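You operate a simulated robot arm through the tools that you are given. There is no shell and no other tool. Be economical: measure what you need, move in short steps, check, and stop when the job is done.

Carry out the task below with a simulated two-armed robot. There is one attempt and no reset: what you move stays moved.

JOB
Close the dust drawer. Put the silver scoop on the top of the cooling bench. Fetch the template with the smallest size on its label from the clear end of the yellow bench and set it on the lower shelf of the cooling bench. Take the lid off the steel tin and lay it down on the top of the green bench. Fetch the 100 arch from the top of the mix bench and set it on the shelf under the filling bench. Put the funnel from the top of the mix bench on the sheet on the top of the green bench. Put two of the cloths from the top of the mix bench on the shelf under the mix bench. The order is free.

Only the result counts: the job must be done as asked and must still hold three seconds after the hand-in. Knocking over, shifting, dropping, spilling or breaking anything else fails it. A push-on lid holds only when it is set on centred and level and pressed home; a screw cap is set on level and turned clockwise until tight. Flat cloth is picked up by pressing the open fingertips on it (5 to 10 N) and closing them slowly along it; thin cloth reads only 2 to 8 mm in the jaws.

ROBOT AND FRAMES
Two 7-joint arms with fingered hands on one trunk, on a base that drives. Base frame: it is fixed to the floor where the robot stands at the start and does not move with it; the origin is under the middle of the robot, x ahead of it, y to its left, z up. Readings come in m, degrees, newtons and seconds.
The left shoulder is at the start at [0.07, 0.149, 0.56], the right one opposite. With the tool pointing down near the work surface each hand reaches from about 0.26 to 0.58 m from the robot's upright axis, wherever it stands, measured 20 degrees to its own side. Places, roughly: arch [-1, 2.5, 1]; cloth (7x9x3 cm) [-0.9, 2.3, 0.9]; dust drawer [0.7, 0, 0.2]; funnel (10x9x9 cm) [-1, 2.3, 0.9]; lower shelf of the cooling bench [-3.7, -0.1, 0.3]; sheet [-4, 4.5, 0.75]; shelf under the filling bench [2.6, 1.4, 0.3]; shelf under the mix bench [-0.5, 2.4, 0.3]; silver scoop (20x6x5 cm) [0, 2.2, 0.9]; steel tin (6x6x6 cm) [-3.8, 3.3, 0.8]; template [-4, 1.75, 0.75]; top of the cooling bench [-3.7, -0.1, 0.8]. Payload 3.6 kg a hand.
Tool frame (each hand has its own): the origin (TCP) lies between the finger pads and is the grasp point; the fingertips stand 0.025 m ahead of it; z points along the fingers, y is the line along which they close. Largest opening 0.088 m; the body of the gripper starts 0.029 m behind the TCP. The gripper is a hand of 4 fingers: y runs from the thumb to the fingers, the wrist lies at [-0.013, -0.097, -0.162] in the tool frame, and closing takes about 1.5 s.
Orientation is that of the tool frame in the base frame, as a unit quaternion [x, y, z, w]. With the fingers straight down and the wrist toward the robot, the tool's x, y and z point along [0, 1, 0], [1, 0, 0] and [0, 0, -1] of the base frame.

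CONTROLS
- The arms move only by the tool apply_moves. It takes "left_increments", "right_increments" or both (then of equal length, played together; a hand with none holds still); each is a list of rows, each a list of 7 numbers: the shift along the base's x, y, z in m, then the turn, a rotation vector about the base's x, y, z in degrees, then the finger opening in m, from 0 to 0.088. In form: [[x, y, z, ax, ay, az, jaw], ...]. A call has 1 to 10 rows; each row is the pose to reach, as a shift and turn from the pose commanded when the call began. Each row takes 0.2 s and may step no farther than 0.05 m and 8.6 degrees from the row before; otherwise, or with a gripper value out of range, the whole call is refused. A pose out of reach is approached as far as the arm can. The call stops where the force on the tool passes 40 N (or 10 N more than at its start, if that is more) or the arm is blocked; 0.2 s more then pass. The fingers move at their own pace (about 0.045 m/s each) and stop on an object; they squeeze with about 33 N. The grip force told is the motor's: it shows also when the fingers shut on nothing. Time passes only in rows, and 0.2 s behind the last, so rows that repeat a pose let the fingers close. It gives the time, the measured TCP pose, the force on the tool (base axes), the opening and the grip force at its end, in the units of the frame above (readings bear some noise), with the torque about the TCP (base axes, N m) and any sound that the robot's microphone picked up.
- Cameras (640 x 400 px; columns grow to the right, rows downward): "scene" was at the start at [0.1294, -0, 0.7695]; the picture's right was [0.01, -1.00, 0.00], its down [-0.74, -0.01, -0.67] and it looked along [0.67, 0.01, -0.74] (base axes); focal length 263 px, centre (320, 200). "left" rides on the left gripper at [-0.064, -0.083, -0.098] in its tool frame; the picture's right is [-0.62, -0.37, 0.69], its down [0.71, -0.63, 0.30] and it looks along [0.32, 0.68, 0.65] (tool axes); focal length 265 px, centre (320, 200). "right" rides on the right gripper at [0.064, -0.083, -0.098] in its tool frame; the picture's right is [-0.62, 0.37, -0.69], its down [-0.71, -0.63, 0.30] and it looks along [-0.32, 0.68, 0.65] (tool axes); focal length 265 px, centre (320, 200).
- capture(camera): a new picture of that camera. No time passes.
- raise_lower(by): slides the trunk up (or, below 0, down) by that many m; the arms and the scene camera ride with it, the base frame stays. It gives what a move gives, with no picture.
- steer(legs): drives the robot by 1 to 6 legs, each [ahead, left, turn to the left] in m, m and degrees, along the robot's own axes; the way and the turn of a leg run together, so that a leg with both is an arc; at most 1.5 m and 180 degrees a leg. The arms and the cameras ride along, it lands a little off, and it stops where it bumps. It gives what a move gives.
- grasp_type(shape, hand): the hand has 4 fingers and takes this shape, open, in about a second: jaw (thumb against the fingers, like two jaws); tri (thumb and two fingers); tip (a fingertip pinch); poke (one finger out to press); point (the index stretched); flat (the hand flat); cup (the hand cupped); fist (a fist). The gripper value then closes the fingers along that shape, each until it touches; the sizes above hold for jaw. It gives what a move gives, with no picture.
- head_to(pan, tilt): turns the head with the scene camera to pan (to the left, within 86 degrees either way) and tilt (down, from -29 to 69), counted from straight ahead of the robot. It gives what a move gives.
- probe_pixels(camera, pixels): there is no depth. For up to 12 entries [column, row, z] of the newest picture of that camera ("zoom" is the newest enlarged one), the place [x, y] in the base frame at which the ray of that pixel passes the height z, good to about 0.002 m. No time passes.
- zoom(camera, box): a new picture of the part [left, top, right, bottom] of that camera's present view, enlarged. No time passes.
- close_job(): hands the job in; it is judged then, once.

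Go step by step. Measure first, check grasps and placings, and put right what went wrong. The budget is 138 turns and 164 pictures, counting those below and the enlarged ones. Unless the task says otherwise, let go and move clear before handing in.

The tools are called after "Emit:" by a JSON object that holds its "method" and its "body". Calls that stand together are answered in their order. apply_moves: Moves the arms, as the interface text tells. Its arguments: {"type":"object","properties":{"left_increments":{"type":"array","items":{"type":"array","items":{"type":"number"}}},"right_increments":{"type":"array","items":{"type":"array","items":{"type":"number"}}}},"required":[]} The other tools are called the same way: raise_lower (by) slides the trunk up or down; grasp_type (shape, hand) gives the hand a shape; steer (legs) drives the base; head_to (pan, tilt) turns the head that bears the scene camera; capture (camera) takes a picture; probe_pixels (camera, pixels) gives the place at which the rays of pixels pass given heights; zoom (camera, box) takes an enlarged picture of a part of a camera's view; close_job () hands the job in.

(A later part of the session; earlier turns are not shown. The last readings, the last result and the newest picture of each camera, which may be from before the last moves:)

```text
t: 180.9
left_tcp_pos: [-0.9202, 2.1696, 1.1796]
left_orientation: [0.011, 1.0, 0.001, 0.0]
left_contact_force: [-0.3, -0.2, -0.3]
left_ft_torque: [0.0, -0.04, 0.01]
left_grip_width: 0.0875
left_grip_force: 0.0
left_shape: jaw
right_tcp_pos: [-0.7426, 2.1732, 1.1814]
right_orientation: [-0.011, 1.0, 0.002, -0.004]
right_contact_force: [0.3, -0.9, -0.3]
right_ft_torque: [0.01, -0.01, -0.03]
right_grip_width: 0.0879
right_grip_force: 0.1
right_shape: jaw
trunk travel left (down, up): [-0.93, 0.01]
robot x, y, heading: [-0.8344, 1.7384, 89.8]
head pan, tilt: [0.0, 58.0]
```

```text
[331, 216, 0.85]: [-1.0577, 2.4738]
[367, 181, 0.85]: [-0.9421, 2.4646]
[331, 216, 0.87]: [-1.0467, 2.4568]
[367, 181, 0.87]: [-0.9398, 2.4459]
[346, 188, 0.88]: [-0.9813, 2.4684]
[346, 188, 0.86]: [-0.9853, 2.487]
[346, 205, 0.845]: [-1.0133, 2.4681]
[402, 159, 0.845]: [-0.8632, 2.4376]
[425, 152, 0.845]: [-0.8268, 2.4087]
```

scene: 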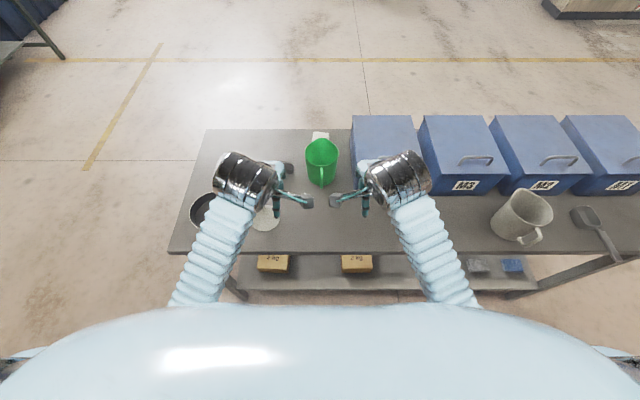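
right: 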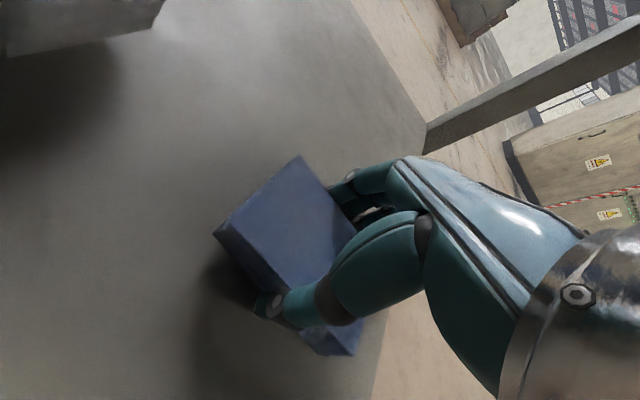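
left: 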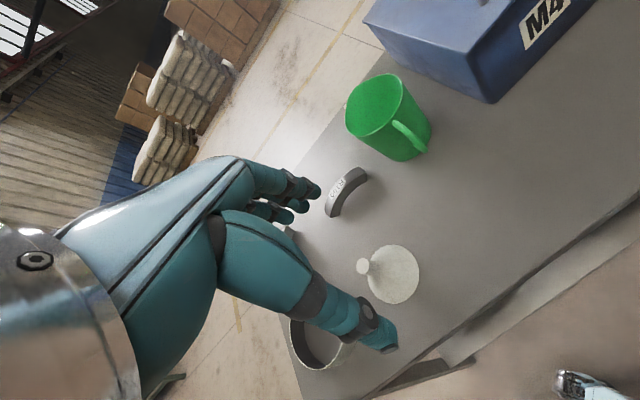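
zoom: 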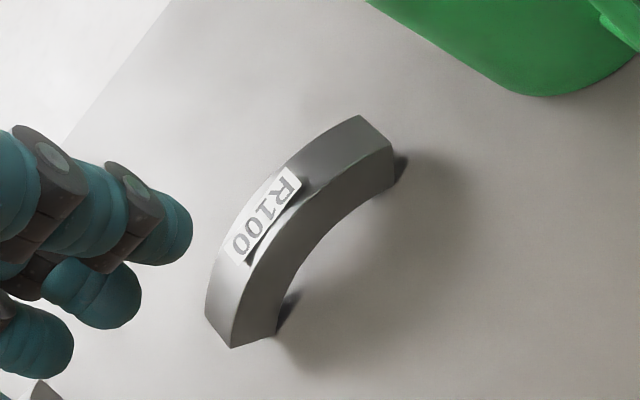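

The arch stands like a bridge: feet ≈(−1.055, 2.475) and (−0.94, 2.465), so its middle is about (−0.995, 2.48). I'll edge 5 cm forward and stretch the left hand out above it at hover height.

Emit:
{"method": "steer", "body": {"legs": [[0.05, 0, 0]]}}

Emit:
{"method": "apply_moves", "body": {"left_increments": [[-0.01, 0.04, 0, 0, 0, -1, 0.088], [-0.025, 0.08, 0, 0, 0, -2, 0.088], [-0.04, 0.12, 0, 0, 0, -3, 0.088], [-0.055, 0.16, 0, 0, 0, -4, 0.088], [-0.07, 0.2, 0, 0, 0, -4, 0.088], [-0.075, 0.24, 0, 0, 0, -4, 0.088], [-0.075, 0.26, 0, 0, 0, -4, 0.088]]}}

Emit:
{"method": "capture", "body": {"camera": "scene"}}

Emit:
{"method": "capture", "body": {"camera": "left"}}

```text
t: 182.2
left_tcp_pos: [-0.9179, 2.2214, 1.1784]
left_orientation: [0.012, 1.0, 0.001, -0.001]
left_contact_force: [0.1, -0.9, 0.6]
left_ft_torque: [-0.01, 0.0, 0.0]
left_grip_width: 0.0877
left_grip_force: 0.1
left_shape: jaw
right_tcp_pos: [-0.741, 2.2217, 1.1793]
right_orientation: [-0.011, 1.0, 0.002, -0.005]
right_contact_force: [-0.1, 0.9, -0.6]
right_ft_torque: [0.02, 0.02, 0.01]
right_grip_width: 0.0878
right_grip_force: 0.1
right_shape: jaw
trunk travel left (down, up): [-0.93, 0.01]
robot x, y, heading: [-0.8343, 1.7951, 90.2]
head pan, tilt: [0.0, 58.0]
```

```text
t: 183.8
left_tcp_pos: [-0.995, 2.4816, 1.1791]
left_orientation: [0.047, 0.999, 0.001, 0.0]
left_contact_force: [-0.2, -0.3, -0.8]
left_ft_torque: [0.01, 0.01, 0.01]
left_grip_width: 0.0875
left_grip_force: 0.1
left_shape: jaw
right_tcp_pos: [-0.7416, 2.2208, 1.18]
right_orientation: [-0.013, 1.0, 0.001, -0.004]
right_contact_force: [0.1, 0.2, -0.3]
right_ft_torque: [0.0, 0.01, -0.04]
right_grip_width: 0.0876
right_grip_force: 0.0
right_shape: jaw
trunk travel left (down, up): [-0.93, 0.01]
robot x, y, heading: [-0.8262, 1.7919, 89.8]
head pan, tilt: [0.0, 58.0]
```

```text
117 pictures are left
```

scene: 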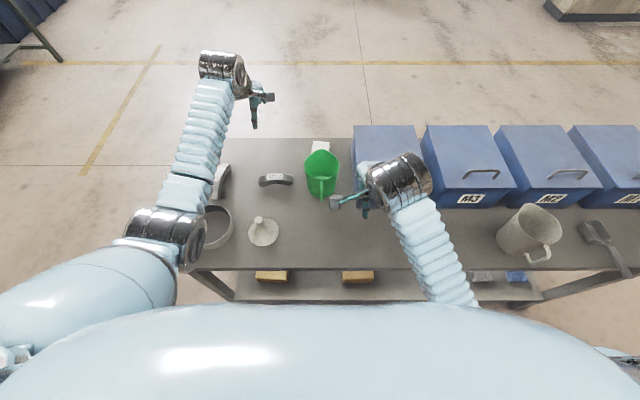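

```text
116 pictures are left
```

left: 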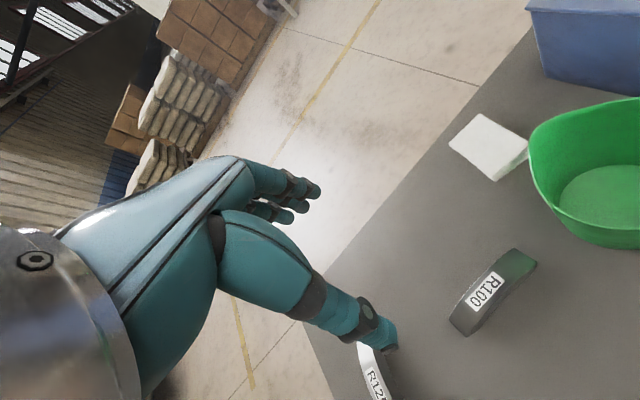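

The left hand reaches. I'll measure the arch in both views.

Emit:
{"method": "zoom", "body": {"camera": "left", "box": [430, 230, 560, 350]}}

Emit:
{"method": "probe_pixels", "body": {"camera": "left", "pixels": [[465, 336, 0.845], [487, 291, 0.88], [487, 291, 0.895], [534, 272, 0.845], [448, 318, 0.845], [514, 248, 0.86]]}}

Emit:
{"method": "zoom", "body": {"camera": "scene", "box": [240, 150, 320, 210]}}

Emit:
{"method": "probe_pixels", "body": {"camera": "scene", "pixels": [[260, 186, 0.845], [292, 185, 0.845], [275, 176, 0.88], [275, 176, 0.895]]}}

```text
3.33 times, centred on (495, 290) of left
```

zoom: 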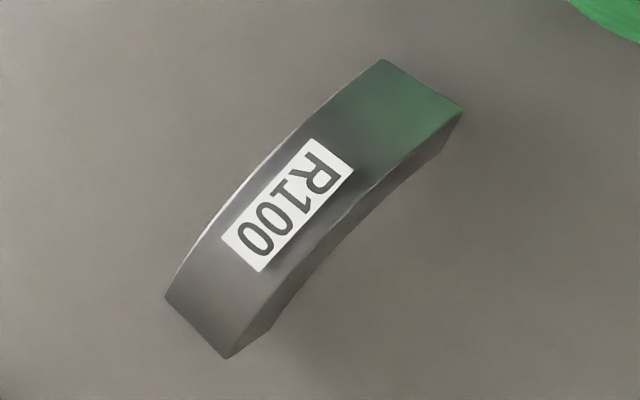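

```text
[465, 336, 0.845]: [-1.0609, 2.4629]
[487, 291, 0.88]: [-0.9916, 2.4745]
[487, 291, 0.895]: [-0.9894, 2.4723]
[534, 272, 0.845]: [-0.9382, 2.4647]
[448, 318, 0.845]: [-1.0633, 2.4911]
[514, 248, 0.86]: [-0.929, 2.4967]
```

```text
6.67 times, centred on (280, 180) of scene
```

zoom: 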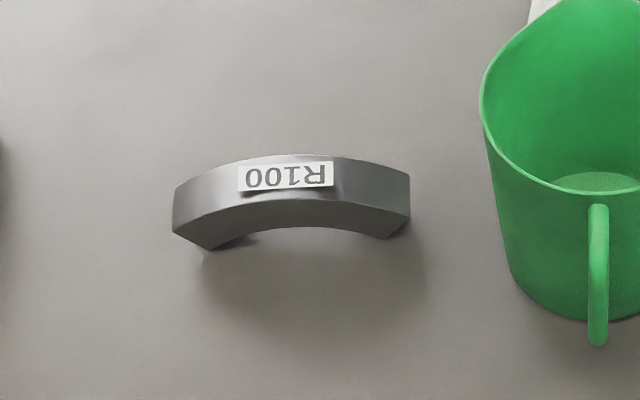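

```text
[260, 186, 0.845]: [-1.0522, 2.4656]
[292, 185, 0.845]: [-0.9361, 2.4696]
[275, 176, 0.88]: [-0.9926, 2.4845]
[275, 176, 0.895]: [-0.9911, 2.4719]
```

Both views agree: arch middle (−0.991, 2.475), top z≈0.895, lying along x. I'll lower the trunk 0.2 and then the hand to z≈0.876.

Emit:
{"method": "raise_lower", "body": {"by": -0.2}}

Emit:
{"method": "apply_moves", "body": {"left_increments": [[0.002, -0.004, -0.02, 0, 0, 2, 0.088], [0.003, -0.005, -0.045, 0, 0, 4, 0.088], [0.003, -0.005, -0.07, 0, 0, 4, 0.088], [0.003, -0.005, -0.09, 0, 0, 4, 0.088], [0.003, -0.005, -0.101, 0, 0, 4, 0.088], [0.003, -0.005, -0.101, 0, 0, 4, 0.088]]}}

Emit:
{"method": "capture", "body": {"camera": "left"}}

Emit:
{"method": "capture", "body": {"camera": "scene"}}

```text
t: 186.0
left_tcp_pos: [-0.9955, 2.4815, 0.979]
left_orientation: [0.046, 0.999, 0.001, 0.001]
left_contact_force: [-0.9, 0.6, 0.4]
left_ft_torque: [0.01, 0.01, -0.03]
left_grip_width: 0.0877
left_grip_force: 0.0
left_shape: jaw
right_tcp_pos: [-0.7413, 2.2225, 0.98]
right_orientation: [-0.012, 1.0, 0.002, -0.005]
right_contact_force: [-0.1, -0.6, 0.1]
right_ft_torque: [-0.02, -0.03, 0.01]
right_grip_width: 0.0879
right_grip_force: 0.1
right_shape: jaw
trunk travel left (down, up): [-0.73, 0.21]
robot x, y, heading: [-0.8316, 1.7925, 89.9]
head pan, tilt: [0.0, 58.0]
```

```text
t: 187.4
left_tcp_pos: [-0.9929, 2.4762, 0.8789]
left_orientation: [0.011, 1.0, 0.001, -0.001]
left_contact_force: [0.3, 0.3, 0.0]
left_ft_torque: [-0.01, 0.0, 0.01]
left_grip_width: 0.0876
left_grip_force: 0.0
left_shape: jaw
right_tcp_pos: [-0.7417, 2.2208, 0.9798]
right_orientation: [-0.011, 1.0, 0.002, -0.004]
right_contact_force: [-0.3, -0.3, -0.3]
right_ft_torque: [0.0, 0.01, 0.0]
right_grip_width: 0.0878
right_grip_force: 0.0
right_shape: jaw
trunk travel left (down, up): [-0.73, 0.21]
robot x, y, heading: [-0.8361, 1.7959, 90.0]
head pan, tilt: [0.0, 58.0]
```

```text
113 pictures are left
```

left: 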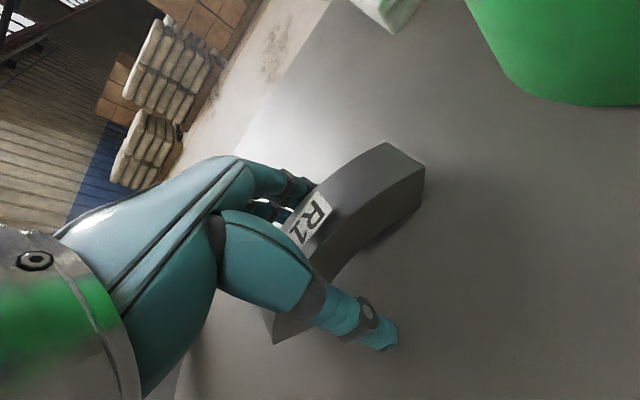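

```text
112 pictures are left
```

scene: 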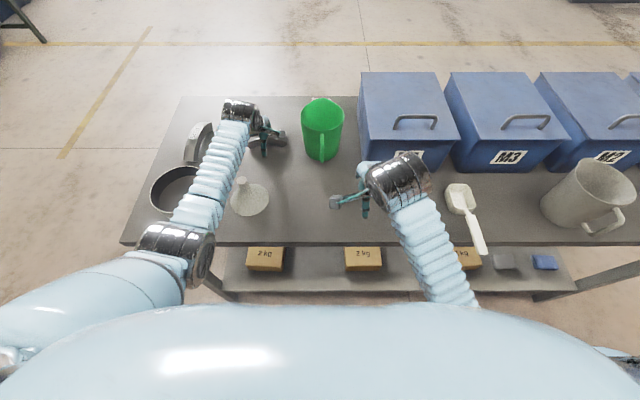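

The arch sits between thumb and fingers. Closing and lifting.

Emit:
{"method": "apply_moves", "body": {"left_increments": [[0, 0, 0, 0, 0, 0, 0.06], [0, 0, 0, 0, 0, 0, 0.03], [0, 0, 0, 0, 0, 0, 0.0], [0, 0, 0, 0, 0, 0, 0], [0, 0, 0, 0, 0, 0, 0], [0, 0, 0, 0, 0, 0, 0], [0, 0, 0, 0, 0, 0, 0], [0, 0, 0, 0, 0, 0, 0], [0, 0, 0.04, 0, 0, 0, 0], [0, 0, 0.09, 0, 0, 0, 0]]}}

Emit:
{"method": "raise_lower", "body": {"by": 0.2}}

Emit:
{"method": "capture", "body": {"camera": "left"}}

```text
t: 189.6
left_tcp_pos: [-0.9913, 2.477, 0.9671]
left_orientation: [0.012, 1.0, 0.0, -0.001]
left_contact_force: [0.5, -0.1, -2.5]
left_ft_torque: [0.0, 0.01, -0.03]
left_grip_width: 0.0209
left_grip_force: 33.2
left_shape: jaw
right_tcp_pos: [-0.7415, 2.2213, 0.9798]
right_orientation: [-0.012, 1.0, 0.001, -0.005]
right_contact_force: [0.4, -0.1, -0.1]
right_ft_torque: [0.01, -0.04, 0.02]
right_grip_width: 0.0876
right_grip_force: 0.1
right_shape: jaw
trunk travel left (down, up): [-0.73, 0.21]
robot x, y, heading: [-0.8324, 1.7951, 90.0]
head pan, tilt: [0.0, 58.0]
```

```text
t: 191.8
left_tcp_pos: [-0.9922, 2.4785, 1.1649]
left_orientation: [0.011, 1.0, 0.0, -0.001]
left_contact_force: [0.2, 1.4, -3.9]
left_ft_torque: [0.02, 0.03, 0.01]
left_grip_width: 0.0206
left_grip_force: 32.8
left_shape: jaw
right_tcp_pos: [-0.7412, 2.2226, 1.1797]
right_orientation: [-0.012, 1.0, 0.001, -0.005]
right_contact_force: [-0.3, -0.3, 0.2]
right_ft_torque: [-0.03, 0.06, -0.01]
right_grip_width: 0.0876
right_grip_force: 0.1
right_shape: jaw
trunk travel left (down, up): [-0.93, 0.01]
robot x, y, heading: [-0.8323, 1.7923, 90.2]
head pan, tilt: [0.0, 58.0]
```

```text
111 pictures are left
```

left: 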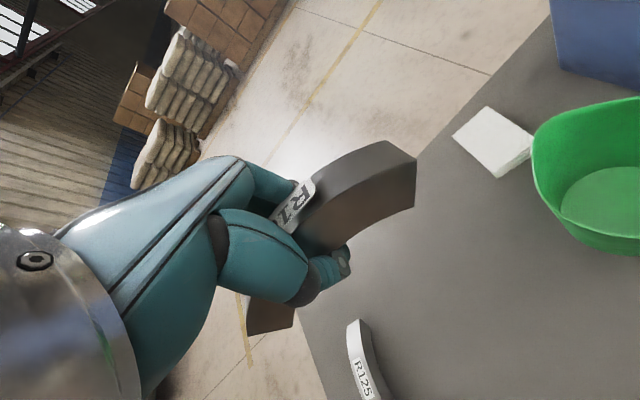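

The arch is held (0.021 m). I'll pull the left hand back, drive right along the bench, and look towards the filling bench.

Emit:
{"method": "apply_moves", "body": {"left_increments": [[0, -0.04, 0, 0, 0, 0, 0], [0.02, -0.08, 0, 0, 0, 0, 0], [0.04, -0.12, 0, 0, 0, 0, 0], [0.06, -0.16, 0, 0, 0, 0, 0], [0.06, -0.2, 0, 0, 0, 0, 0], [0.06, -0.24, 0, 0, 0, 0, 0], [0.06, -0.26, 0, 0, 0, 0, 0]]}}

Emit:
{"method": "steer", "body": {"legs": [[-0.06, 0, 0], [0, -0.95, 0]]}}

Emit:
{"method": "head_to", "body": {"pan": -75, "tilt": 25}}

Emit:
{"method": "capture", "body": {"camera": "scene"}}

```text
t: 193.3
left_tcp_pos: [-0.9328, 2.2171, 1.1651]
left_orientation: [0.011, 1.0, 0.001, 0.0]
left_contact_force: [0.4, 0.2, -2.2]
left_ft_torque: [0.02, 0.02, -0.03]
left_grip_width: 0.0203
left_grip_force: 32.9
left_shape: jaw
right_tcp_pos: [-0.7408, 2.2229, 1.18]
right_orientation: [-0.011, 1.0, 0.002, -0.005]
right_contact_force: [0.2, -0.4, -0.4]
right_ft_torque: [0.01, 0.01, 0.03]
right_grip_width: 0.0876
right_grip_force: 0.1
right_shape: jaw
trunk travel left (down, up): [-0.93, 0.01]
robot x, y, heading: [-0.8307, 1.7939, 90.2]
head pan, tilt: [0.0, 58.0]
```

```text
t: 206.9
left_tcp_pos: [0.0207, 2.1587, 1.1648]
left_orientation: [0.008, 1.0, 0.001, -0.001]
left_contact_force: [-0.3, -0.6, -2.8]
left_ft_torque: [0.01, -0.01, 0.01]
left_grip_width: 0.0206
left_grip_force: 32.5
left_shape: jaw
right_tcp_pos: [0.2107, 2.1654, 1.1807]
right_orientation: [-0.016, 1.0, 0.002, -0.005]
right_contact_force: [0.4, -0.5, -0.5]
right_ft_torque: [0.04, 0.0, 0.0]
right_grip_width: 0.0876
right_grip_force: 0.0
right_shape: jaw
trunk travel left (down, up): [-0.93, 0.01]
robot x, y, heading: [0.1197, 1.7365, 90.2]
head pan, tilt: [0.0, 58.0]
```

```text
t: 208.3
left_tcp_pos: [0.0203, 2.1586, 1.1647]
left_orientation: [0.007, 1.0, 0.001, 0.0]
left_contact_force: [-0.3, -0.3, -3.1]
left_ft_torque: [-0.03, 0.0, 0.0]
left_grip_width: 0.0204
left_grip_force: 33.3
left_shape: jaw
right_tcp_pos: [0.2096, 2.1648, 1.1801]
right_orientation: [-0.016, 1.0, 0.002, -0.004]
right_contact_force: [0.7, -0.4, 0.1]
right_ft_torque: [-0.01, 0.05, 0.01]
right_grip_width: 0.0876
right_grip_force: 0.1
right_shape: jaw
trunk travel left (down, up): [-0.93, 0.01]
robot x, y, heading: [0.1233, 1.7377, 90.5]
head pan, tilt: [-75.0, 25.0]
```

```text
110 pictures are left
```

scene: 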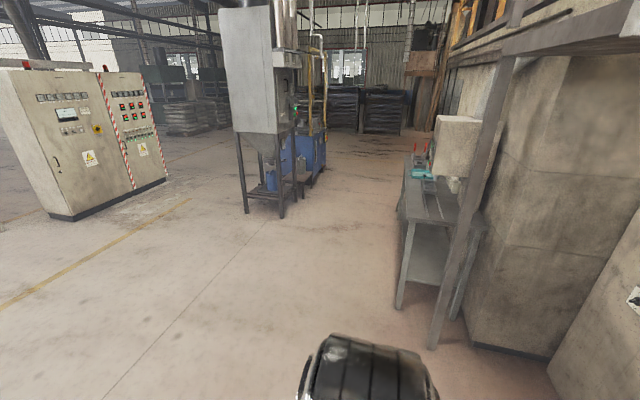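

The filling bench with its shelf is at (400–480, 160–310), front facing +y. I'll probe its legs, the post, and shelf.

Emit:
{"method": "probe_pixels", "body": {"camera": "scene", "pixels": [[398, 307, 0], [453, 318, 0], [431, 348, 0], [400, 278, 0.3], [448, 285, 0.3], [410, 225, 0.3], [397, 212, 0.8], [407, 160, 0.8], [470, 343, 0], [404, 250, 0.3]]}}

Emit:
{"method": "zoom", "body": {"camera": "scene", "box": [360, 100, 520, 330]}}

```text
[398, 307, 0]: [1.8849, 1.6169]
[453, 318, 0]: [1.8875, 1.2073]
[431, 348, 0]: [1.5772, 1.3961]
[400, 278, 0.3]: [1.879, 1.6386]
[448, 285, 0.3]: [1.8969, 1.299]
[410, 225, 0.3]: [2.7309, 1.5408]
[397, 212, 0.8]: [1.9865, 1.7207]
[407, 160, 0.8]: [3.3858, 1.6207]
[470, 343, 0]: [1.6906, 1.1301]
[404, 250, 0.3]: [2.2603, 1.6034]
```

```text
1.74 times, centred on (440, 215) of scene
```

zoom: 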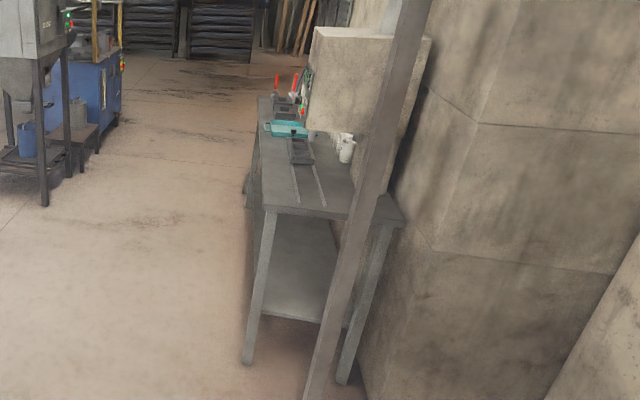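

Filling bench: front legs y≈1.62, from x≈1.88; a post stands at (1.58, 1.40). I'll go right past the mix bench end, ahead to y≈2.35, right to x≈2.5, and turn to face it.

Emit:
{"method": "steer", "body": {"legs": [[0, -0.8, 0], [0.62, 0, 0], [0, -1.4, 0], [0, -0.2, 0], [0, 0, 179]]}}

Emit:
{"method": "head_to", "body": {"pan": 0, "tilt": 40}}

Emit:
{"method": "capture", "body": {"camera": "scene"}}

```text
t: 265.9
left_tcp_pos: [2.5721, 1.9545, 1.1649]
left_orientation: [0.998, -0.056, 0.0, 0.001]
left_contact_force: [-0.2, 0.4, -3.2]
left_ft_torque: [0.01, -0.01, 0.01]
left_grip_width: 0.0196
left_grip_force: 32.8
left_shape: jaw
right_tcp_pos: [2.3807, 1.9676, 1.1801]
right_orientation: [0.999, -0.033, 0.004, 0.002]
right_contact_force: [0.3, 0.0, -0.4]
right_ft_torque: [0.0, -0.04, 0.0]
right_grip_width: 0.0878
right_grip_force: 0.1
right_shape: jaw
trunk travel left (down, up): [-0.93, 0.01]
robot x, y, heading: [2.5097, 2.3864, -95.3]
head pan, tilt: [-75.0, 25.0]
```

```text
t: 267.3
left_tcp_pos: [2.5709, 1.9542, 1.1651]
left_orientation: [0.998, -0.056, 0.0, -0.001]
left_contact_force: [-0.7, -1.5, -2.9]
left_ft_torque: [0.0, 0.02, 0.05]
left_grip_width: 0.0196
left_grip_force: 32.5
left_shape: jaw
right_tcp_pos: [2.3809, 1.9656, 1.1792]
right_orientation: [0.999, -0.034, 0.005, 0.002]
right_contact_force: [0.4, -0.3, -0.1]
right_ft_torque: [0.0, 0.01, 0.01]
right_grip_width: 0.088
right_grip_force: 0.1
right_shape: jaw
trunk travel left (down, up): [-0.93, 0.01]
robot x, y, heading: [2.5092, 2.3848, -95.2]
head pan, tilt: [0.0, 40.0]
```

```text
108 pictures are left
```

scene: 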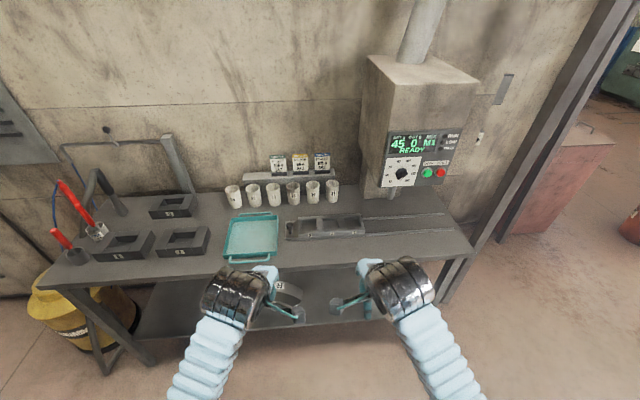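

The filling bench is ahead with a plain shelf below. I'll straighten, lower the trunk and look at the shelf.

Emit:
{"method": "steer", "body": {"legs": [[0, 0, 5]]}}

Emit:
{"method": "raise_lower", "body": {"by": -0.4}}

Emit:
{"method": "raise_lower", "body": {"by": -0.36}}

Emit:
{"method": "capture", "body": {"camera": "scene"}}

Emit:
{"method": "probe_pixels", "body": {"camera": "scene", "pixels": [[320, 260, 0.3], [320, 260, 0.27]]}}

```text
t: 268.6
left_tcp_pos: [2.6066, 1.9627, 1.1655]
left_orientation: [1.0, -0.013, 0.001, 0.001]
left_contact_force: [-0.2, -0.6, -2.5]
left_ft_torque: [-0.01, 0.02, -0.02]
left_grip_width: 0.0197
left_grip_force: 32.9
left_shape: jaw
right_tcp_pos: [2.416, 1.9568, 1.1805]
right_orientation: [1.0, 0.01, 0.005, 0.002]
right_contact_force: [-0.7, -0.3, -1.0]
right_ft_torque: [0.02, -0.01, 0.02]
right_grip_width: 0.0878
right_grip_force: 0.0
right_shape: jaw
trunk travel left (down, up): [-0.93, 0.01]
robot x, y, heading: [2.5112, 2.3846, -89.9]
head pan, tilt: [0.0, 40.0]
```

```text
t: 272.4
left_tcp_pos: [2.6081, 1.9617, 0.7644]
left_orientation: [1.0, -0.013, 0.0, 0.0]
left_contact_force: [0.3, -0.8, -2.8]
left_ft_torque: [-0.01, 0.0, 0.0]
left_grip_width: 0.0196
left_grip_force: 33.6
left_shape: jaw
right_tcp_pos: [2.4177, 1.9557, 0.7797]
right_orientation: [1.0, 0.011, 0.004, 0.002]
right_contact_force: [-0.2, 0.4, -0.6]
right_ft_torque: [0.04, 0.02, 0.0]
right_grip_width: 0.0879
right_grip_force: 0.0
right_shape: jaw
trunk travel left (down, up): [-0.53, 0.41]
robot x, y, heading: [2.5109, 2.3825, -90.1]
head pan, tilt: [0.0, 40.0]
```

```text
t: 275.9
left_tcp_pos: [2.6087, 1.9606, 0.4044]
left_orientation: [1.0, -0.013, 0.0, 0.0]
left_contact_force: [0.4, 0.7, -2.5]
left_ft_torque: [0.01, -0.01, -0.02]
left_grip_width: 0.0198
left_grip_force: 33.0
left_shape: jaw
right_tcp_pos: [2.4171, 1.956, 0.4204]
right_orientation: [1.0, 0.01, 0.005, 0.002]
right_contact_force: [0.4, 0.3, 0.0]
right_ft_torque: [-0.03, -0.01, -0.02]
right_grip_width: 0.0878
right_grip_force: 0.1
right_shape: jaw
trunk travel left (down, up): [-0.17, 0.77]
robot x, y, heading: [2.5099, 2.3843, -89.8]
head pan, tilt: [0.0, 40.0]
```

```text
107 pictures are left
```

scene: 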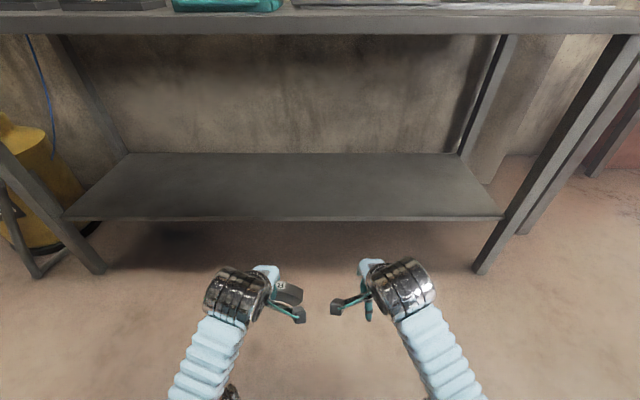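

```text
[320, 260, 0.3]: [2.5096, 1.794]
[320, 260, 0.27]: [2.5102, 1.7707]
```

The shelf is empty. I'll probe its front and back edges and drive in.

Emit:
{"method": "probe_pixels", "body": {"camera": "scene", "pixels": [[320, 218, 0.2], [320, 218, 0.25], [320, 218, 0.3], [320, 218, 0.35], [320, 154, 0.25], [320, 154, 0.3], [480, 272, 0], [98, 272, 0], [320, 33, 0.8], [320, 33, 0.75]]}}

Emit:
{"method": "steer", "body": {"legs": [[0.3, 0, 0]]}}

Emit:
{"method": "capture", "body": {"camera": "scene"}}

Emit:
{"method": "capture", "body": {"camera": "left"}}

```text
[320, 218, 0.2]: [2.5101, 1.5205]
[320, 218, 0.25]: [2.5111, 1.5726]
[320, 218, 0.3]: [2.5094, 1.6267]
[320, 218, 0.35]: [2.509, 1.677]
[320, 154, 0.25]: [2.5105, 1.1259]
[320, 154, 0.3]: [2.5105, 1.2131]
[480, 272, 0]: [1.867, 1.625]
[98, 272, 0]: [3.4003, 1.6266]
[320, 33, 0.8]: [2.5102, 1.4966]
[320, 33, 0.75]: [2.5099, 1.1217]
```

```text
t: 280.2
left_tcp_pos: [2.6048, 1.6683, 0.4046]
left_orientation: [1.0, -0.016, 0.0, 0.0]
left_contact_force: [0.1, 0.4, -2.3]
left_ft_torque: [-0.02, 0.02, 0.0]
left_grip_width: 0.019
left_grip_force: 33.5
left_shape: jaw
right_tcp_pos: [2.4138, 1.6646, 0.4197]
right_orientation: [1.0, 0.008, 0.004, 0.001]
right_contact_force: [-1.1, 0.5, -0.3]
right_ft_torque: [0.01, 0.0, 0.0]
right_grip_width: 0.0875
right_grip_force: 0.0
right_shape: jaw
trunk travel left (down, up): [-0.17, 0.77]
robot x, y, heading: [2.5093, 2.0889, -90.5]
head pan, tilt: [0.0, 40.0]
```

```text
106 pictures are left
```

scene: 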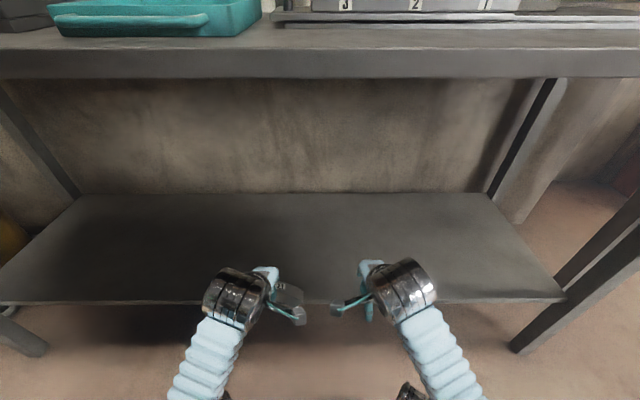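

```text
105 pictures are left
```

left: 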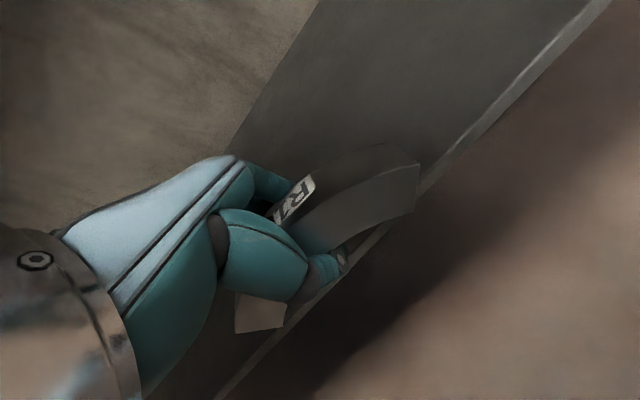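

Emit:
{"method": "probe_pixels", "body": {"camera": "scene", "pixels": [[320, 301, 0.25], [320, 301, 0.28], [320, 301, 0.3], [320, 301, 0.33], [320, 192, 0.28], [320, 192, 0.3]]}}

Emit:
{"method": "apply_moves", "body": {"left_increments": [[0, -0.04, 0, 0, 0, 0, 0], [0, -0.08, 0, 0, 0, 0, 0], [0, -0.12, 0, 0, 0, 0, 0], [0, -0.16, 0, 0, 0, 0, 0], [0, -0.18, -0.02, 0, 0, 0, 0], [0, -0.18, -0.04, 0, 0, 0, 0]]}}

Emit:
{"method": "capture", "body": {"camera": "left"}}

```text
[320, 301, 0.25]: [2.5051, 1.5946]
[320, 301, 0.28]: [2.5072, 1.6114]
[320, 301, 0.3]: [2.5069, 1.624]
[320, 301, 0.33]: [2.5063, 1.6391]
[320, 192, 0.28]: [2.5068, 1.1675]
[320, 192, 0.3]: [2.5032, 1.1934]
```

```text
t: 281.6
left_tcp_pos: [2.605, 1.4865, 0.3634]
left_orientation: [1.0, -0.016, 0.0, 0.0]
left_contact_force: [0.1, 0.5, -3.1]
left_ft_torque: [0.01, -0.02, 0.01]
left_grip_width: 0.019
left_grip_force: 32.5
left_shape: jaw
right_tcp_pos: [2.4144, 1.6648, 0.4193]
right_orientation: [1.0, 0.008, 0.004, 0.001]
right_contact_force: [0.1, -0.4, 0.4]
right_ft_torque: [0.01, 0.01, 0.02]
right_grip_width: 0.0878
right_grip_force: 0.0
right_shape: jaw
trunk travel left (down, up): [-0.17, 0.77]
robot x, y, heading: [2.5064, 2.0931, -90.5]
head pan, tilt: [0.0, 40.0]
```

```text
104 pictures are left
```

left: 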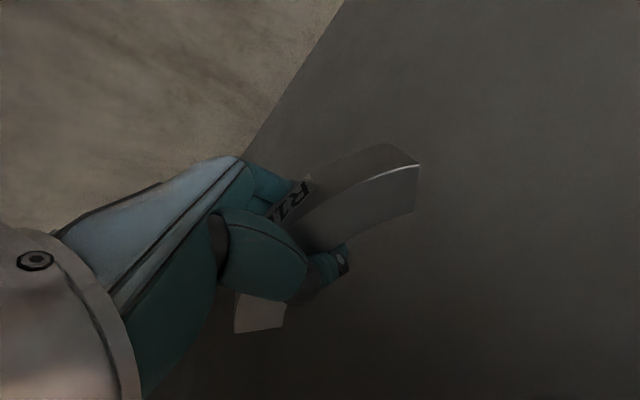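

Shelf top is z≈0.30, so contact should come at TCP z≈0.334. Lowering gently.

Emit:
{"method": "apply_moves", "body": {"left_increments": [[0, 0, -0.015, 0, 0, 0, 0], [0, 0, -0.022, 0, 0, 0, 0], [0, 0, -0.027, 0, 0, 0, 0], [0, 0, -0.031, 0, 0, 0, 0], [0, 0, -0.034, 0, 0, 0, 0], [0, 0, -0.034, 0, 0, 0, 0]]}}

```text
t: 283.0
left_tcp_pos: [2.6054, 1.4884, 0.329]
left_orientation: [1.0, -0.016, 0.0, 0.0]
left_contact_force: [-0.4, 0.0, -3.8]
left_ft_torque: [0.03, -0.03, 0.01]
left_grip_width: 0.0186
left_grip_force: 33.0
left_shape: jaw
right_tcp_pos: [2.4138, 1.6642, 0.4185]
right_orientation: [1.0, 0.007, 0.005, 0.001]
right_contact_force: [-0.1, 0.5, 0.0]
right_ft_torque: [0.01, -0.02, 0.0]
right_grip_width: 0.0876
right_grip_force: 0.1
right_shape: jaw
trunk travel left (down, up): [-0.17, 0.77]
robot x, y, heading: [2.5105, 2.0919, -90.1]
head pan, tilt: [0.0, 40.0]
```

Still hanging (−3.8 N). A few more millimetres.

Emit:
{"method": "apply_moves", "body": {"left_increments": [[0, 0, -0.004, 0, 0, 0, 0], [0, 0, -0.008, 0, 0, 0, 0], [0, 0, -0.012, 0, 0, 0, 0], [0, 0, -0.015, 0, 0, 0, 0], [0, 0, -0.018, 0, 0, 0, 0], [0, 0, -0.018, 0, 0, 0, 0]]}}

Emit:
{"method": "capture", "body": {"camera": "left"}}

```text
t: 284.4
left_tcp_pos: [2.6047, 1.4855, 0.3206]
left_orientation: [1.0, -0.016, -0.001, 0.01]
left_contact_force: [3.7, -4.9, 29.4]
left_ft_torque: [-0.29, 0.35, -0.04]
left_grip_width: 0.0192
left_grip_force: 33.0
left_shape: jaw
right_tcp_pos: [2.4138, 1.6662, 0.4217]
right_orientation: [1.0, 0.008, 0.005, 0.003]
right_contact_force: [-0.1, -0.4, 0.2]
right_ft_torque: [0.04, -0.03, 0.01]
right_grip_width: 0.0876
right_grip_force: 0.1
right_shape: jaw
trunk travel left (down, up): [-0.17, 0.77]
robot x, y, heading: [2.5075, 2.0924, -90.3]
head pan, tilt: [0.0, 40.0]
```

```text
103 pictures are left
```

left: 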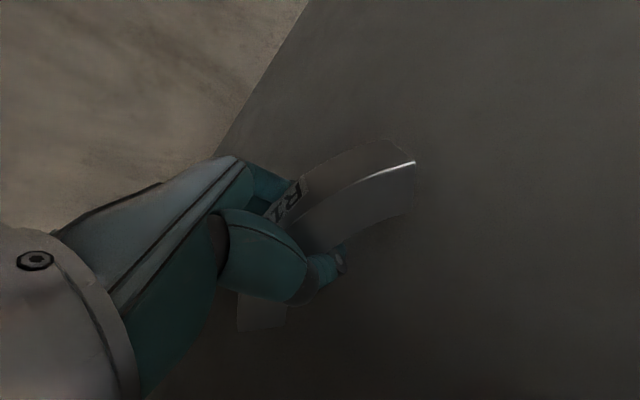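

Contact (29 N). Easing up a few mm, opening, and retreating.

Emit:
{"method": "apply_moves", "body": {"left_increments": [[0, 0, 0.006, 0, 0, 0, 0], [0, 0, 0.006, 0, 0, 0, 0.03], [0, 0, 0.006, 0, 0, 0, 0.05], [0, 0, 0.006, 0, 0, 0, 0.07], [0, 0, 0.006, 0, 0, 0, 0.07], [0, 0, 0.006, 0, 0, 0, 0.07], [0, 0, 0.04, 0, 0, 0, 0.07], [0, 0, 0.08, 0, 0, 0, 0.07], [0, 0.05, 0.08, 0, 0, 0, 0.07], [0, 0.1, 0.08, 0, 0, 0, 0.07]]}}

Emit:
{"method": "steer", "body": {"legs": [[-0.3, 0, 0]]}}

Emit:
{"method": "capture", "body": {"camera": "scene"}}

```text
t: 286.6
left_tcp_pos: [2.6063, 1.5892, 0.3924]
left_orientation: [1.0, -0.016, 0.001, 0.0]
left_contact_force: [-0.3, -0.2, -0.5]
left_ft_torque: [0.04, -0.04, -0.05]
left_grip_width: 0.0697
left_grip_force: 0.0
left_shape: jaw
right_tcp_pos: [2.414, 1.6645, 0.4206]
right_orientation: [1.0, 0.007, 0.004, 0.002]
right_contact_force: [0.1, 0.5, 0.1]
right_ft_torque: [-0.01, 0.0, -0.02]
right_grip_width: 0.0878
right_grip_force: 0.1
right_shape: jaw
trunk travel left (down, up): [-0.17, 0.77]
robot x, y, heading: [2.5098, 2.0937, -90.3]
head pan, tilt: [0.0, 40.0]
```

```text
t: 291.0
left_tcp_pos: [2.6115, 1.8858, 0.3928]
left_orientation: [1.0, -0.011, 0.0, 0.0]
left_contact_force: [0.5, -0.4, 0.4]
left_ft_torque: [-0.03, 0.04, 0.0]
left_grip_width: 0.0695
left_grip_force: 0.0
left_shape: jaw
right_tcp_pos: [2.4175, 1.9604, 0.4192]
right_orientation: [1.0, 0.012, 0.004, 0.001]
right_contact_force: [-0.1, 0.4, 0.5]
right_ft_torque: [0.01, 0.0, 0.03]
right_grip_width: 0.0876
right_grip_force: 0.1
right_shape: jaw
trunk travel left (down, up): [-0.17, 0.77]
robot x, y, heading: [2.5115, 2.3891, -90.0]
head pan, tilt: [0.0, 40.0]
```

```text
102 pictures are left
```

scene: 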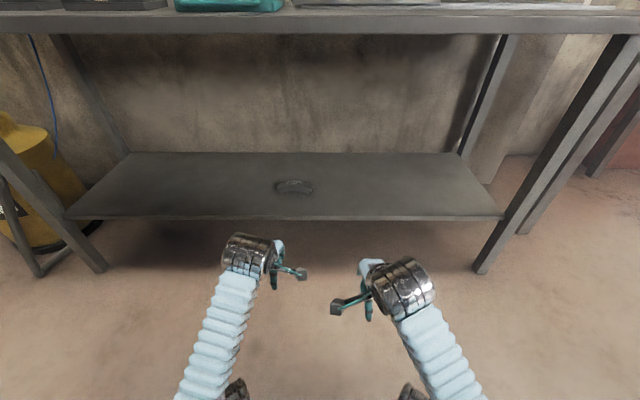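

The arch stands on the shelf (293,187). Back to the mix bench for the silver scoop and funnel.

Emit:
{"method": "raise_lower", "body": {"by": 0.4}}

Emit:
{"method": "raise_lower", "body": {"by": 0.37}}

Emit:
{"method": "steer", "body": {"legs": [[0, -1.45, 0], [0, 0, 180], [-0.66, 0, 0], [0, 0.85, 0]]}}

Emit:
{"method": "head_to", "body": {"pan": 0, "tilt": 58}}

Emit:
{"method": "capture", "body": {"camera": "scene"}}

```text
t: 294.8
left_tcp_pos: [2.6103, 1.885, 0.7912]
left_orientation: [1.0, -0.011, 0.0, 0.0]
left_contact_force: [-0.8, -0.1, 0.3]
left_ft_torque: [-0.02, -0.02, -0.01]
left_grip_width: 0.0698
left_grip_force: 0.1
left_shape: jaw
right_tcp_pos: [2.4172, 1.9605, 0.82]
right_orientation: [1.0, 0.012, 0.004, 0.001]
right_contact_force: [-0.3, -0.2, -0.2]
right_ft_torque: [-0.02, 0.03, 0.02]
right_grip_width: 0.0878
right_grip_force: 0.1
right_shape: jaw
trunk travel left (down, up): [-0.57, 0.37]
robot x, y, heading: [2.506, 2.3848, -89.7]
head pan, tilt: [0.0, 40.0]
```

```text
t: 298.4
left_tcp_pos: [2.6105, 1.8843, 1.1618]
left_orientation: [1.0, -0.012, 0.0, 0.0]
left_contact_force: [0.3, 0.0, -1.1]
left_ft_torque: [-0.03, 0.0, 0.01]
left_grip_width: 0.0697
left_grip_force: 0.0
left_shape: jaw
right_tcp_pos: [2.4164, 1.9613, 1.1908]
right_orientation: [1.0, 0.012, 0.004, 0.002]
right_contact_force: [0.4, 0.0, -0.3]
right_ft_torque: [0.02, 0.01, 0.0]
right_grip_width: 0.0874
right_grip_force: 0.0
right_shape: jaw
trunk travel left (down, up): [-0.94, 0.0]
robot x, y, heading: [2.5072, 2.3864, -90.0]
head pan, tilt: [0.0, 40.0]
```

```text
t: 356.0
left_tcp_pos: [0.0871, 2.249, 1.1617]
left_orientation: [0.015, 1.0, 0.001, 0.001]
left_contact_force: [-0.4, -0.3, -0.9]
left_ft_torque: [-0.02, -0.03, 0.0]
left_grip_width: 0.0699
left_grip_force: 0.0
left_shape: jaw
right_tcp_pos: [0.2804, 2.1726, 1.1902]
right_orientation: [-0.008, 1.0, 0.003, -0.004]
right_contact_force: [-0.9, -0.4, -0.3]
right_ft_torque: [-0.01, -0.04, -0.02]
right_grip_width: 0.0874
right_grip_force: 0.1
right_shape: jaw
trunk travel left (down, up): [-0.94, 0.0]
robot x, y, heading: [0.1859, 1.7458, 89.7]
head pan, tilt: [0.0, 40.0]
```

```text
t: 356.8
left_tcp_pos: [0.088, 2.2497, 1.161]
left_orientation: [0.015, 1.0, -0.001, 0.0]
left_contact_force: [-1.0, -0.3, 0.0]
left_ft_torque: [0.0, -0.03, 0.02]
left_grip_width: 0.0697
left_grip_force: 0.1
left_shape: jaw
right_tcp_pos: [0.2806, 2.1751, 1.1904]
right_orientation: [-0.008, 1.0, 0.002, -0.005]
right_contact_force: [0.1, 1.0, -0.8]
right_ft_torque: [-0.01, 0.0, 0.03]
right_grip_width: 0.0877
right_grip_force: 0.0
right_shape: jaw
trunk travel left (down, up): [-0.94, 0.0]
robot x, y, heading: [0.184, 1.7494, 89.8]
head pan, tilt: [0.0, 58.0]
```

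```text
101 pictures are left
```

scene: 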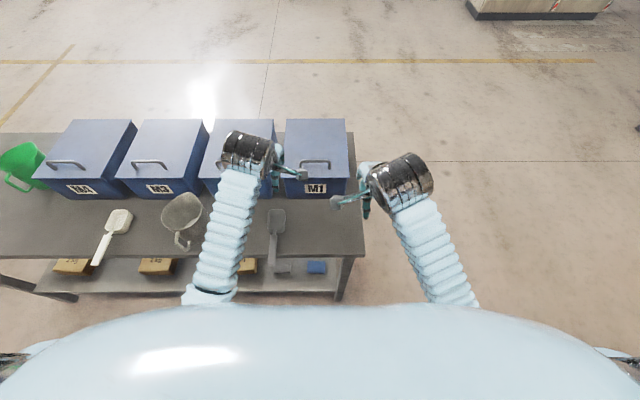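

The silver scoop lies at (275,240), bowl up, handle toward the robot. Zooming and probing.

Emit:
{"method": "zoom", "body": {"camera": "scene", "box": [225, 195, 325, 280]}}

Emit:
{"method": "capture", "body": {"camera": "right"}}

Emit:
{"method": "capture", "body": {"camera": "left"}}

```text
4.71 times, centred on (275, 238) of scene
```

zoom: 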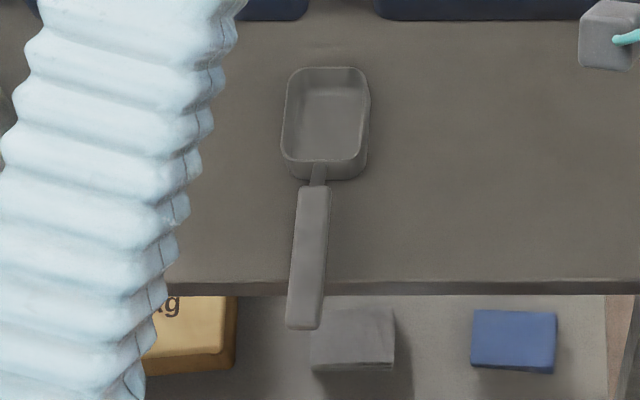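

```text
99 pictures are left
```

right: 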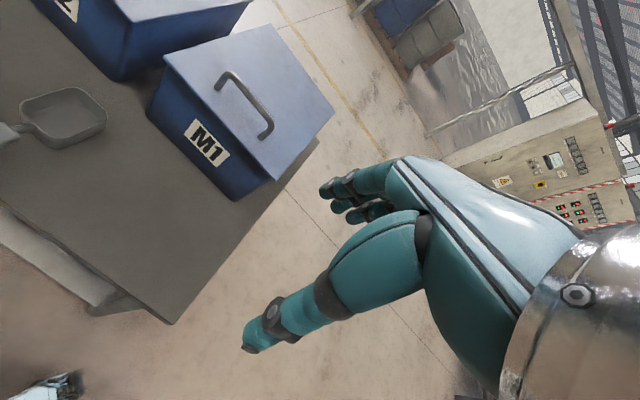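

```text
98 pictures are left
```

left: 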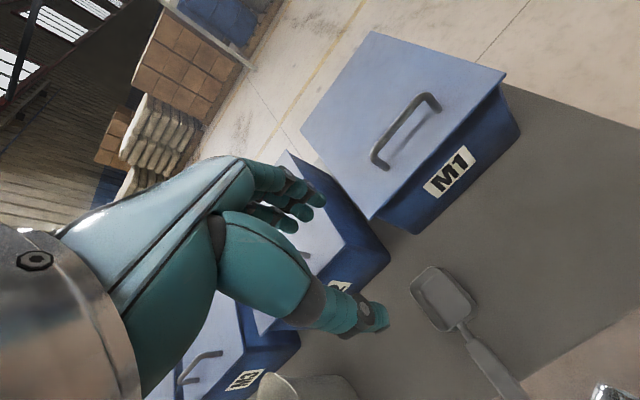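

Emit:
{"method": "probe_pixels", "body": {"camera": "zoom", "pixels": [[290, 68, 0.89], [365, 70, 0.89], [283, 158, 0.89], [365, 160, 0.89], [316, 165, 0.89], [305, 328, 0.89], [315, 187, 0.89], [375, 20, 0.845], [500, 290, 0.845]]}}

Emit:
{"method": "probe_pixels", "body": {"camera": "left", "pixels": [[433, 266, 0.89], [476, 299, 0.89], [410, 287, 0.89], [446, 330, 0.89], [462, 322, 0.89], [433, 266, 0.87], [476, 299, 0.87], [410, 287, 0.87], [446, 330, 0.87], [515, 399, 0.88], [389, 218, 0.845]]}}

Emit:
{"method": "zoom", "body": {"camera": "left", "box": [390, 240, 550, 400]}}

```text
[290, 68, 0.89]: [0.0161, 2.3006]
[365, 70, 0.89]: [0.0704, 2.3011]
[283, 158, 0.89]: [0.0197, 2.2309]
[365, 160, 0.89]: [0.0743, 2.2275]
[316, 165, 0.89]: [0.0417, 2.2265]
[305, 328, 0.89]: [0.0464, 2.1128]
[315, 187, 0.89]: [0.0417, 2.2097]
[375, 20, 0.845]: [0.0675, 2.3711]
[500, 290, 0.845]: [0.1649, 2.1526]
```

```text
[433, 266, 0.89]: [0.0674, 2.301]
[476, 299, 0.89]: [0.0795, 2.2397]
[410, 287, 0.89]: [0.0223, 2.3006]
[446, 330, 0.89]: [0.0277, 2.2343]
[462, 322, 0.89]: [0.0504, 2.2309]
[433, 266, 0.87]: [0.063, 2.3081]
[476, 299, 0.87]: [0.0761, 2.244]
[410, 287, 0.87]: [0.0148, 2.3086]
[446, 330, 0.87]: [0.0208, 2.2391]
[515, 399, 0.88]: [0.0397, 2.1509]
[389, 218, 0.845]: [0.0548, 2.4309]
```

```text
2.50 times, centred on (470, 320) of left
```

zoom: 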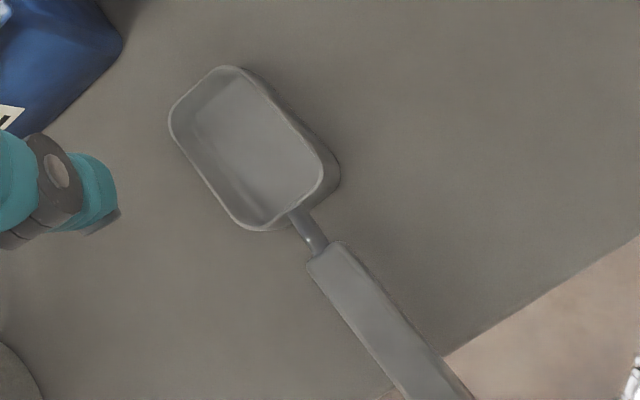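

The scoop bowl: x 0.018–0.074, y 2.232–2.303, rim z≈0.885; the M1 box is 10 cm behind. I'll shift left and turn the right hand to close along x above the bowl.

Emit:
{"method": "steer", "body": {"legs": [[0.03, 0.2, 0]]}}

Emit:
{"method": "apply_moves", "body": {"right_increments": [[0, 0, 0, 0, 0, 8.5, 0.088], [0, 0, 0, 0, 0, 17, 0.088], [0, 0, 0, 0, 0, 25.5, 0.088], [0, 0, 0, 0, 0, 34, 0.088], [0, 0, 0, 0, 0, 42.5, 0.088], [0, 0, 0, 0, 0, 51, 0.088], [0, 0, 0, 0, 0, 59.5, 0.088], [0, 0, 0, 0, 0, 68, 0.088], [0, 0, 0, 0, 0, 76.5, 0.088], [0, 0, 0, 0, 0, 85, 0.088]]}}

Emit:
{"method": "raise_lower", "body": {"by": -0.12}}

```text
t: 360.0
left_tcp_pos: [-0.1127, 2.2789, 1.161]
left_orientation: [0.013, 1.0, 0.001, 0.001]
left_contact_force: [-0.3, 0.1, 0.4]
left_ft_torque: [-0.04, 0.01, 0.02]
left_grip_width: 0.0699
left_grip_force: 0.0
left_shape: jaw
right_tcp_pos: [0.0783, 2.2034, 1.1898]
right_orientation: [-0.01, 1.0, 0.002, -0.003]
right_contact_force: [0.5, 0.0, 1.1]
right_ft_torque: [-0.02, -0.01, -0.02]
right_grip_width: 0.0876
right_grip_force: 0.0
right_shape: jaw
trunk travel left (down, up): [-0.94, 0.0]
robot x, y, heading: [-0.0193, 1.7763, 90.0]
head pan, tilt: [0.0, 58.0]
```

```text
t: 362.2
left_tcp_pos: [-0.1119, 2.2809, 1.1616]
left_orientation: [0.014, 1.0, 0.0, 0.0]
left_contact_force: [0.3, 0.4, 0.0]
left_ft_torque: [0.01, 0.0, 0.0]
left_grip_width: 0.0697
left_grip_force: 0.1
left_shape: jaw
right_tcp_pos: [0.0802, 2.2055, 1.1903]
right_orientation: [-0.683, 0.73, -0.002, -0.005]
right_contact_force: [0.1, -0.4, -0.6]
right_ft_torque: [-0.03, -0.02, 0.0]
right_grip_width: 0.0877
right_grip_force: 0.0
right_shape: jaw
trunk travel left (down, up): [-0.94, 0.0]
robot x, y, heading: [-0.0163, 1.7786, 89.6]
head pan, tilt: [0.0, 58.0]
```

```text
t: 363.7
left_tcp_pos: [-0.1124, 2.2789, 1.0426]
left_orientation: [0.013, 1.0, 0.001, 0.0]
left_contact_force: [-0.5, -0.7, 0.2]
left_ft_torque: [-0.02, 0.02, 0.0]
left_grip_width: 0.0699
left_grip_force: 0.0
left_shape: jaw
right_tcp_pos: [0.0799, 2.2041, 1.0697]
right_orientation: [-0.683, 0.731, -0.002, -0.005]
right_contact_force: [0.1, -1.1, 0.8]
right_ft_torque: [-0.04, -0.03, 0.03]
right_grip_width: 0.0876
right_grip_force: 0.1
right_shape: jaw
trunk travel left (down, up): [-0.82, 0.12]
robot x, y, heading: [-0.0141, 1.7786, 90.0]
head pan, tilt: [0.0, 58.0]
```

Now move above the bowl and descend to z≈0.876.

Emit:
{"method": "apply_moves", "body": {"right_increments": [[-0.02, 0.035, 0, 0, 0, 2, 0.088], [-0.034, 0.063, -0.02, 0, 0, 4, 0.088], [-0.034, 0.063, -0.06, 0, 0, 4, 0.088], [-0.034, 0.063, -0.1, 0, 0, 4, 0.088], [-0.034, 0.063, -0.14, 0, 0, 4, 0.088], [-0.034, 0.063, -0.17, 0, 0, 4, 0.088], [-0.034, 0.063, -0.185, 0, 0, 4, 0.088], [-0.034, 0.063, -0.193, 0, 0, 4, 0.088], [-0.034, 0.063, -0.193, 0, 0, 4, 0.088]]}}

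Emit:
{"method": "capture", "body": {"camera": "right"}}

Emit:
{"method": "capture", "body": {"camera": "scene"}}

```text
t: 365.7
left_tcp_pos: [-0.1119, 2.279, 1.0437]
left_orientation: [0.012, 1.0, 0.001, -0.001]
left_contact_force: [0.6, 0.2, -0.5]
left_ft_torque: [-0.02, -0.01, -0.03]
left_grip_width: 0.0696
left_grip_force: 0.1
left_shape: jaw
right_tcp_pos: [0.0466, 2.2666, 0.8775]
right_orientation: [0.708, -0.706, 0.002, 0.005]
right_contact_force: [-0.4, -0.4, -0.4]
right_ft_torque: [0.0, 0.01, -0.01]
right_grip_width: 0.0878
right_grip_force: 0.0
right_shape: jaw
trunk travel left (down, up): [-0.82, 0.12]
robot x, y, heading: [-0.0155, 1.7742, 90.0]
head pan, tilt: [0.0, 58.0]
```

```text
96 pictures are left
```

right: 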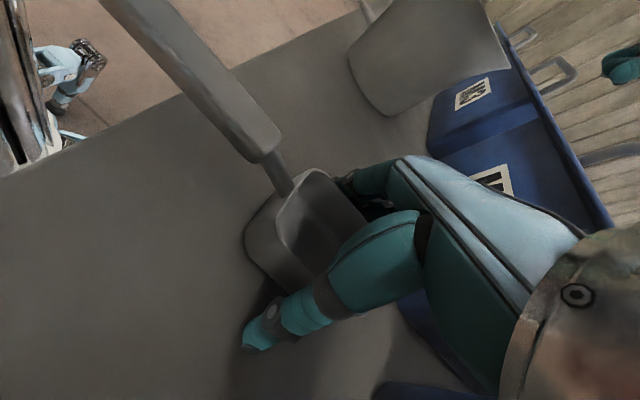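

```text
95 pictures are left
```

scene: 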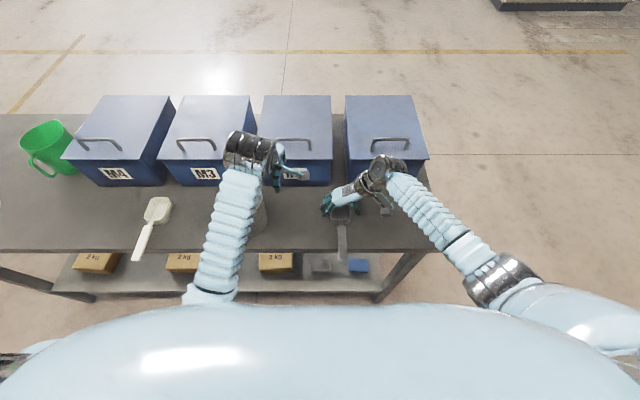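

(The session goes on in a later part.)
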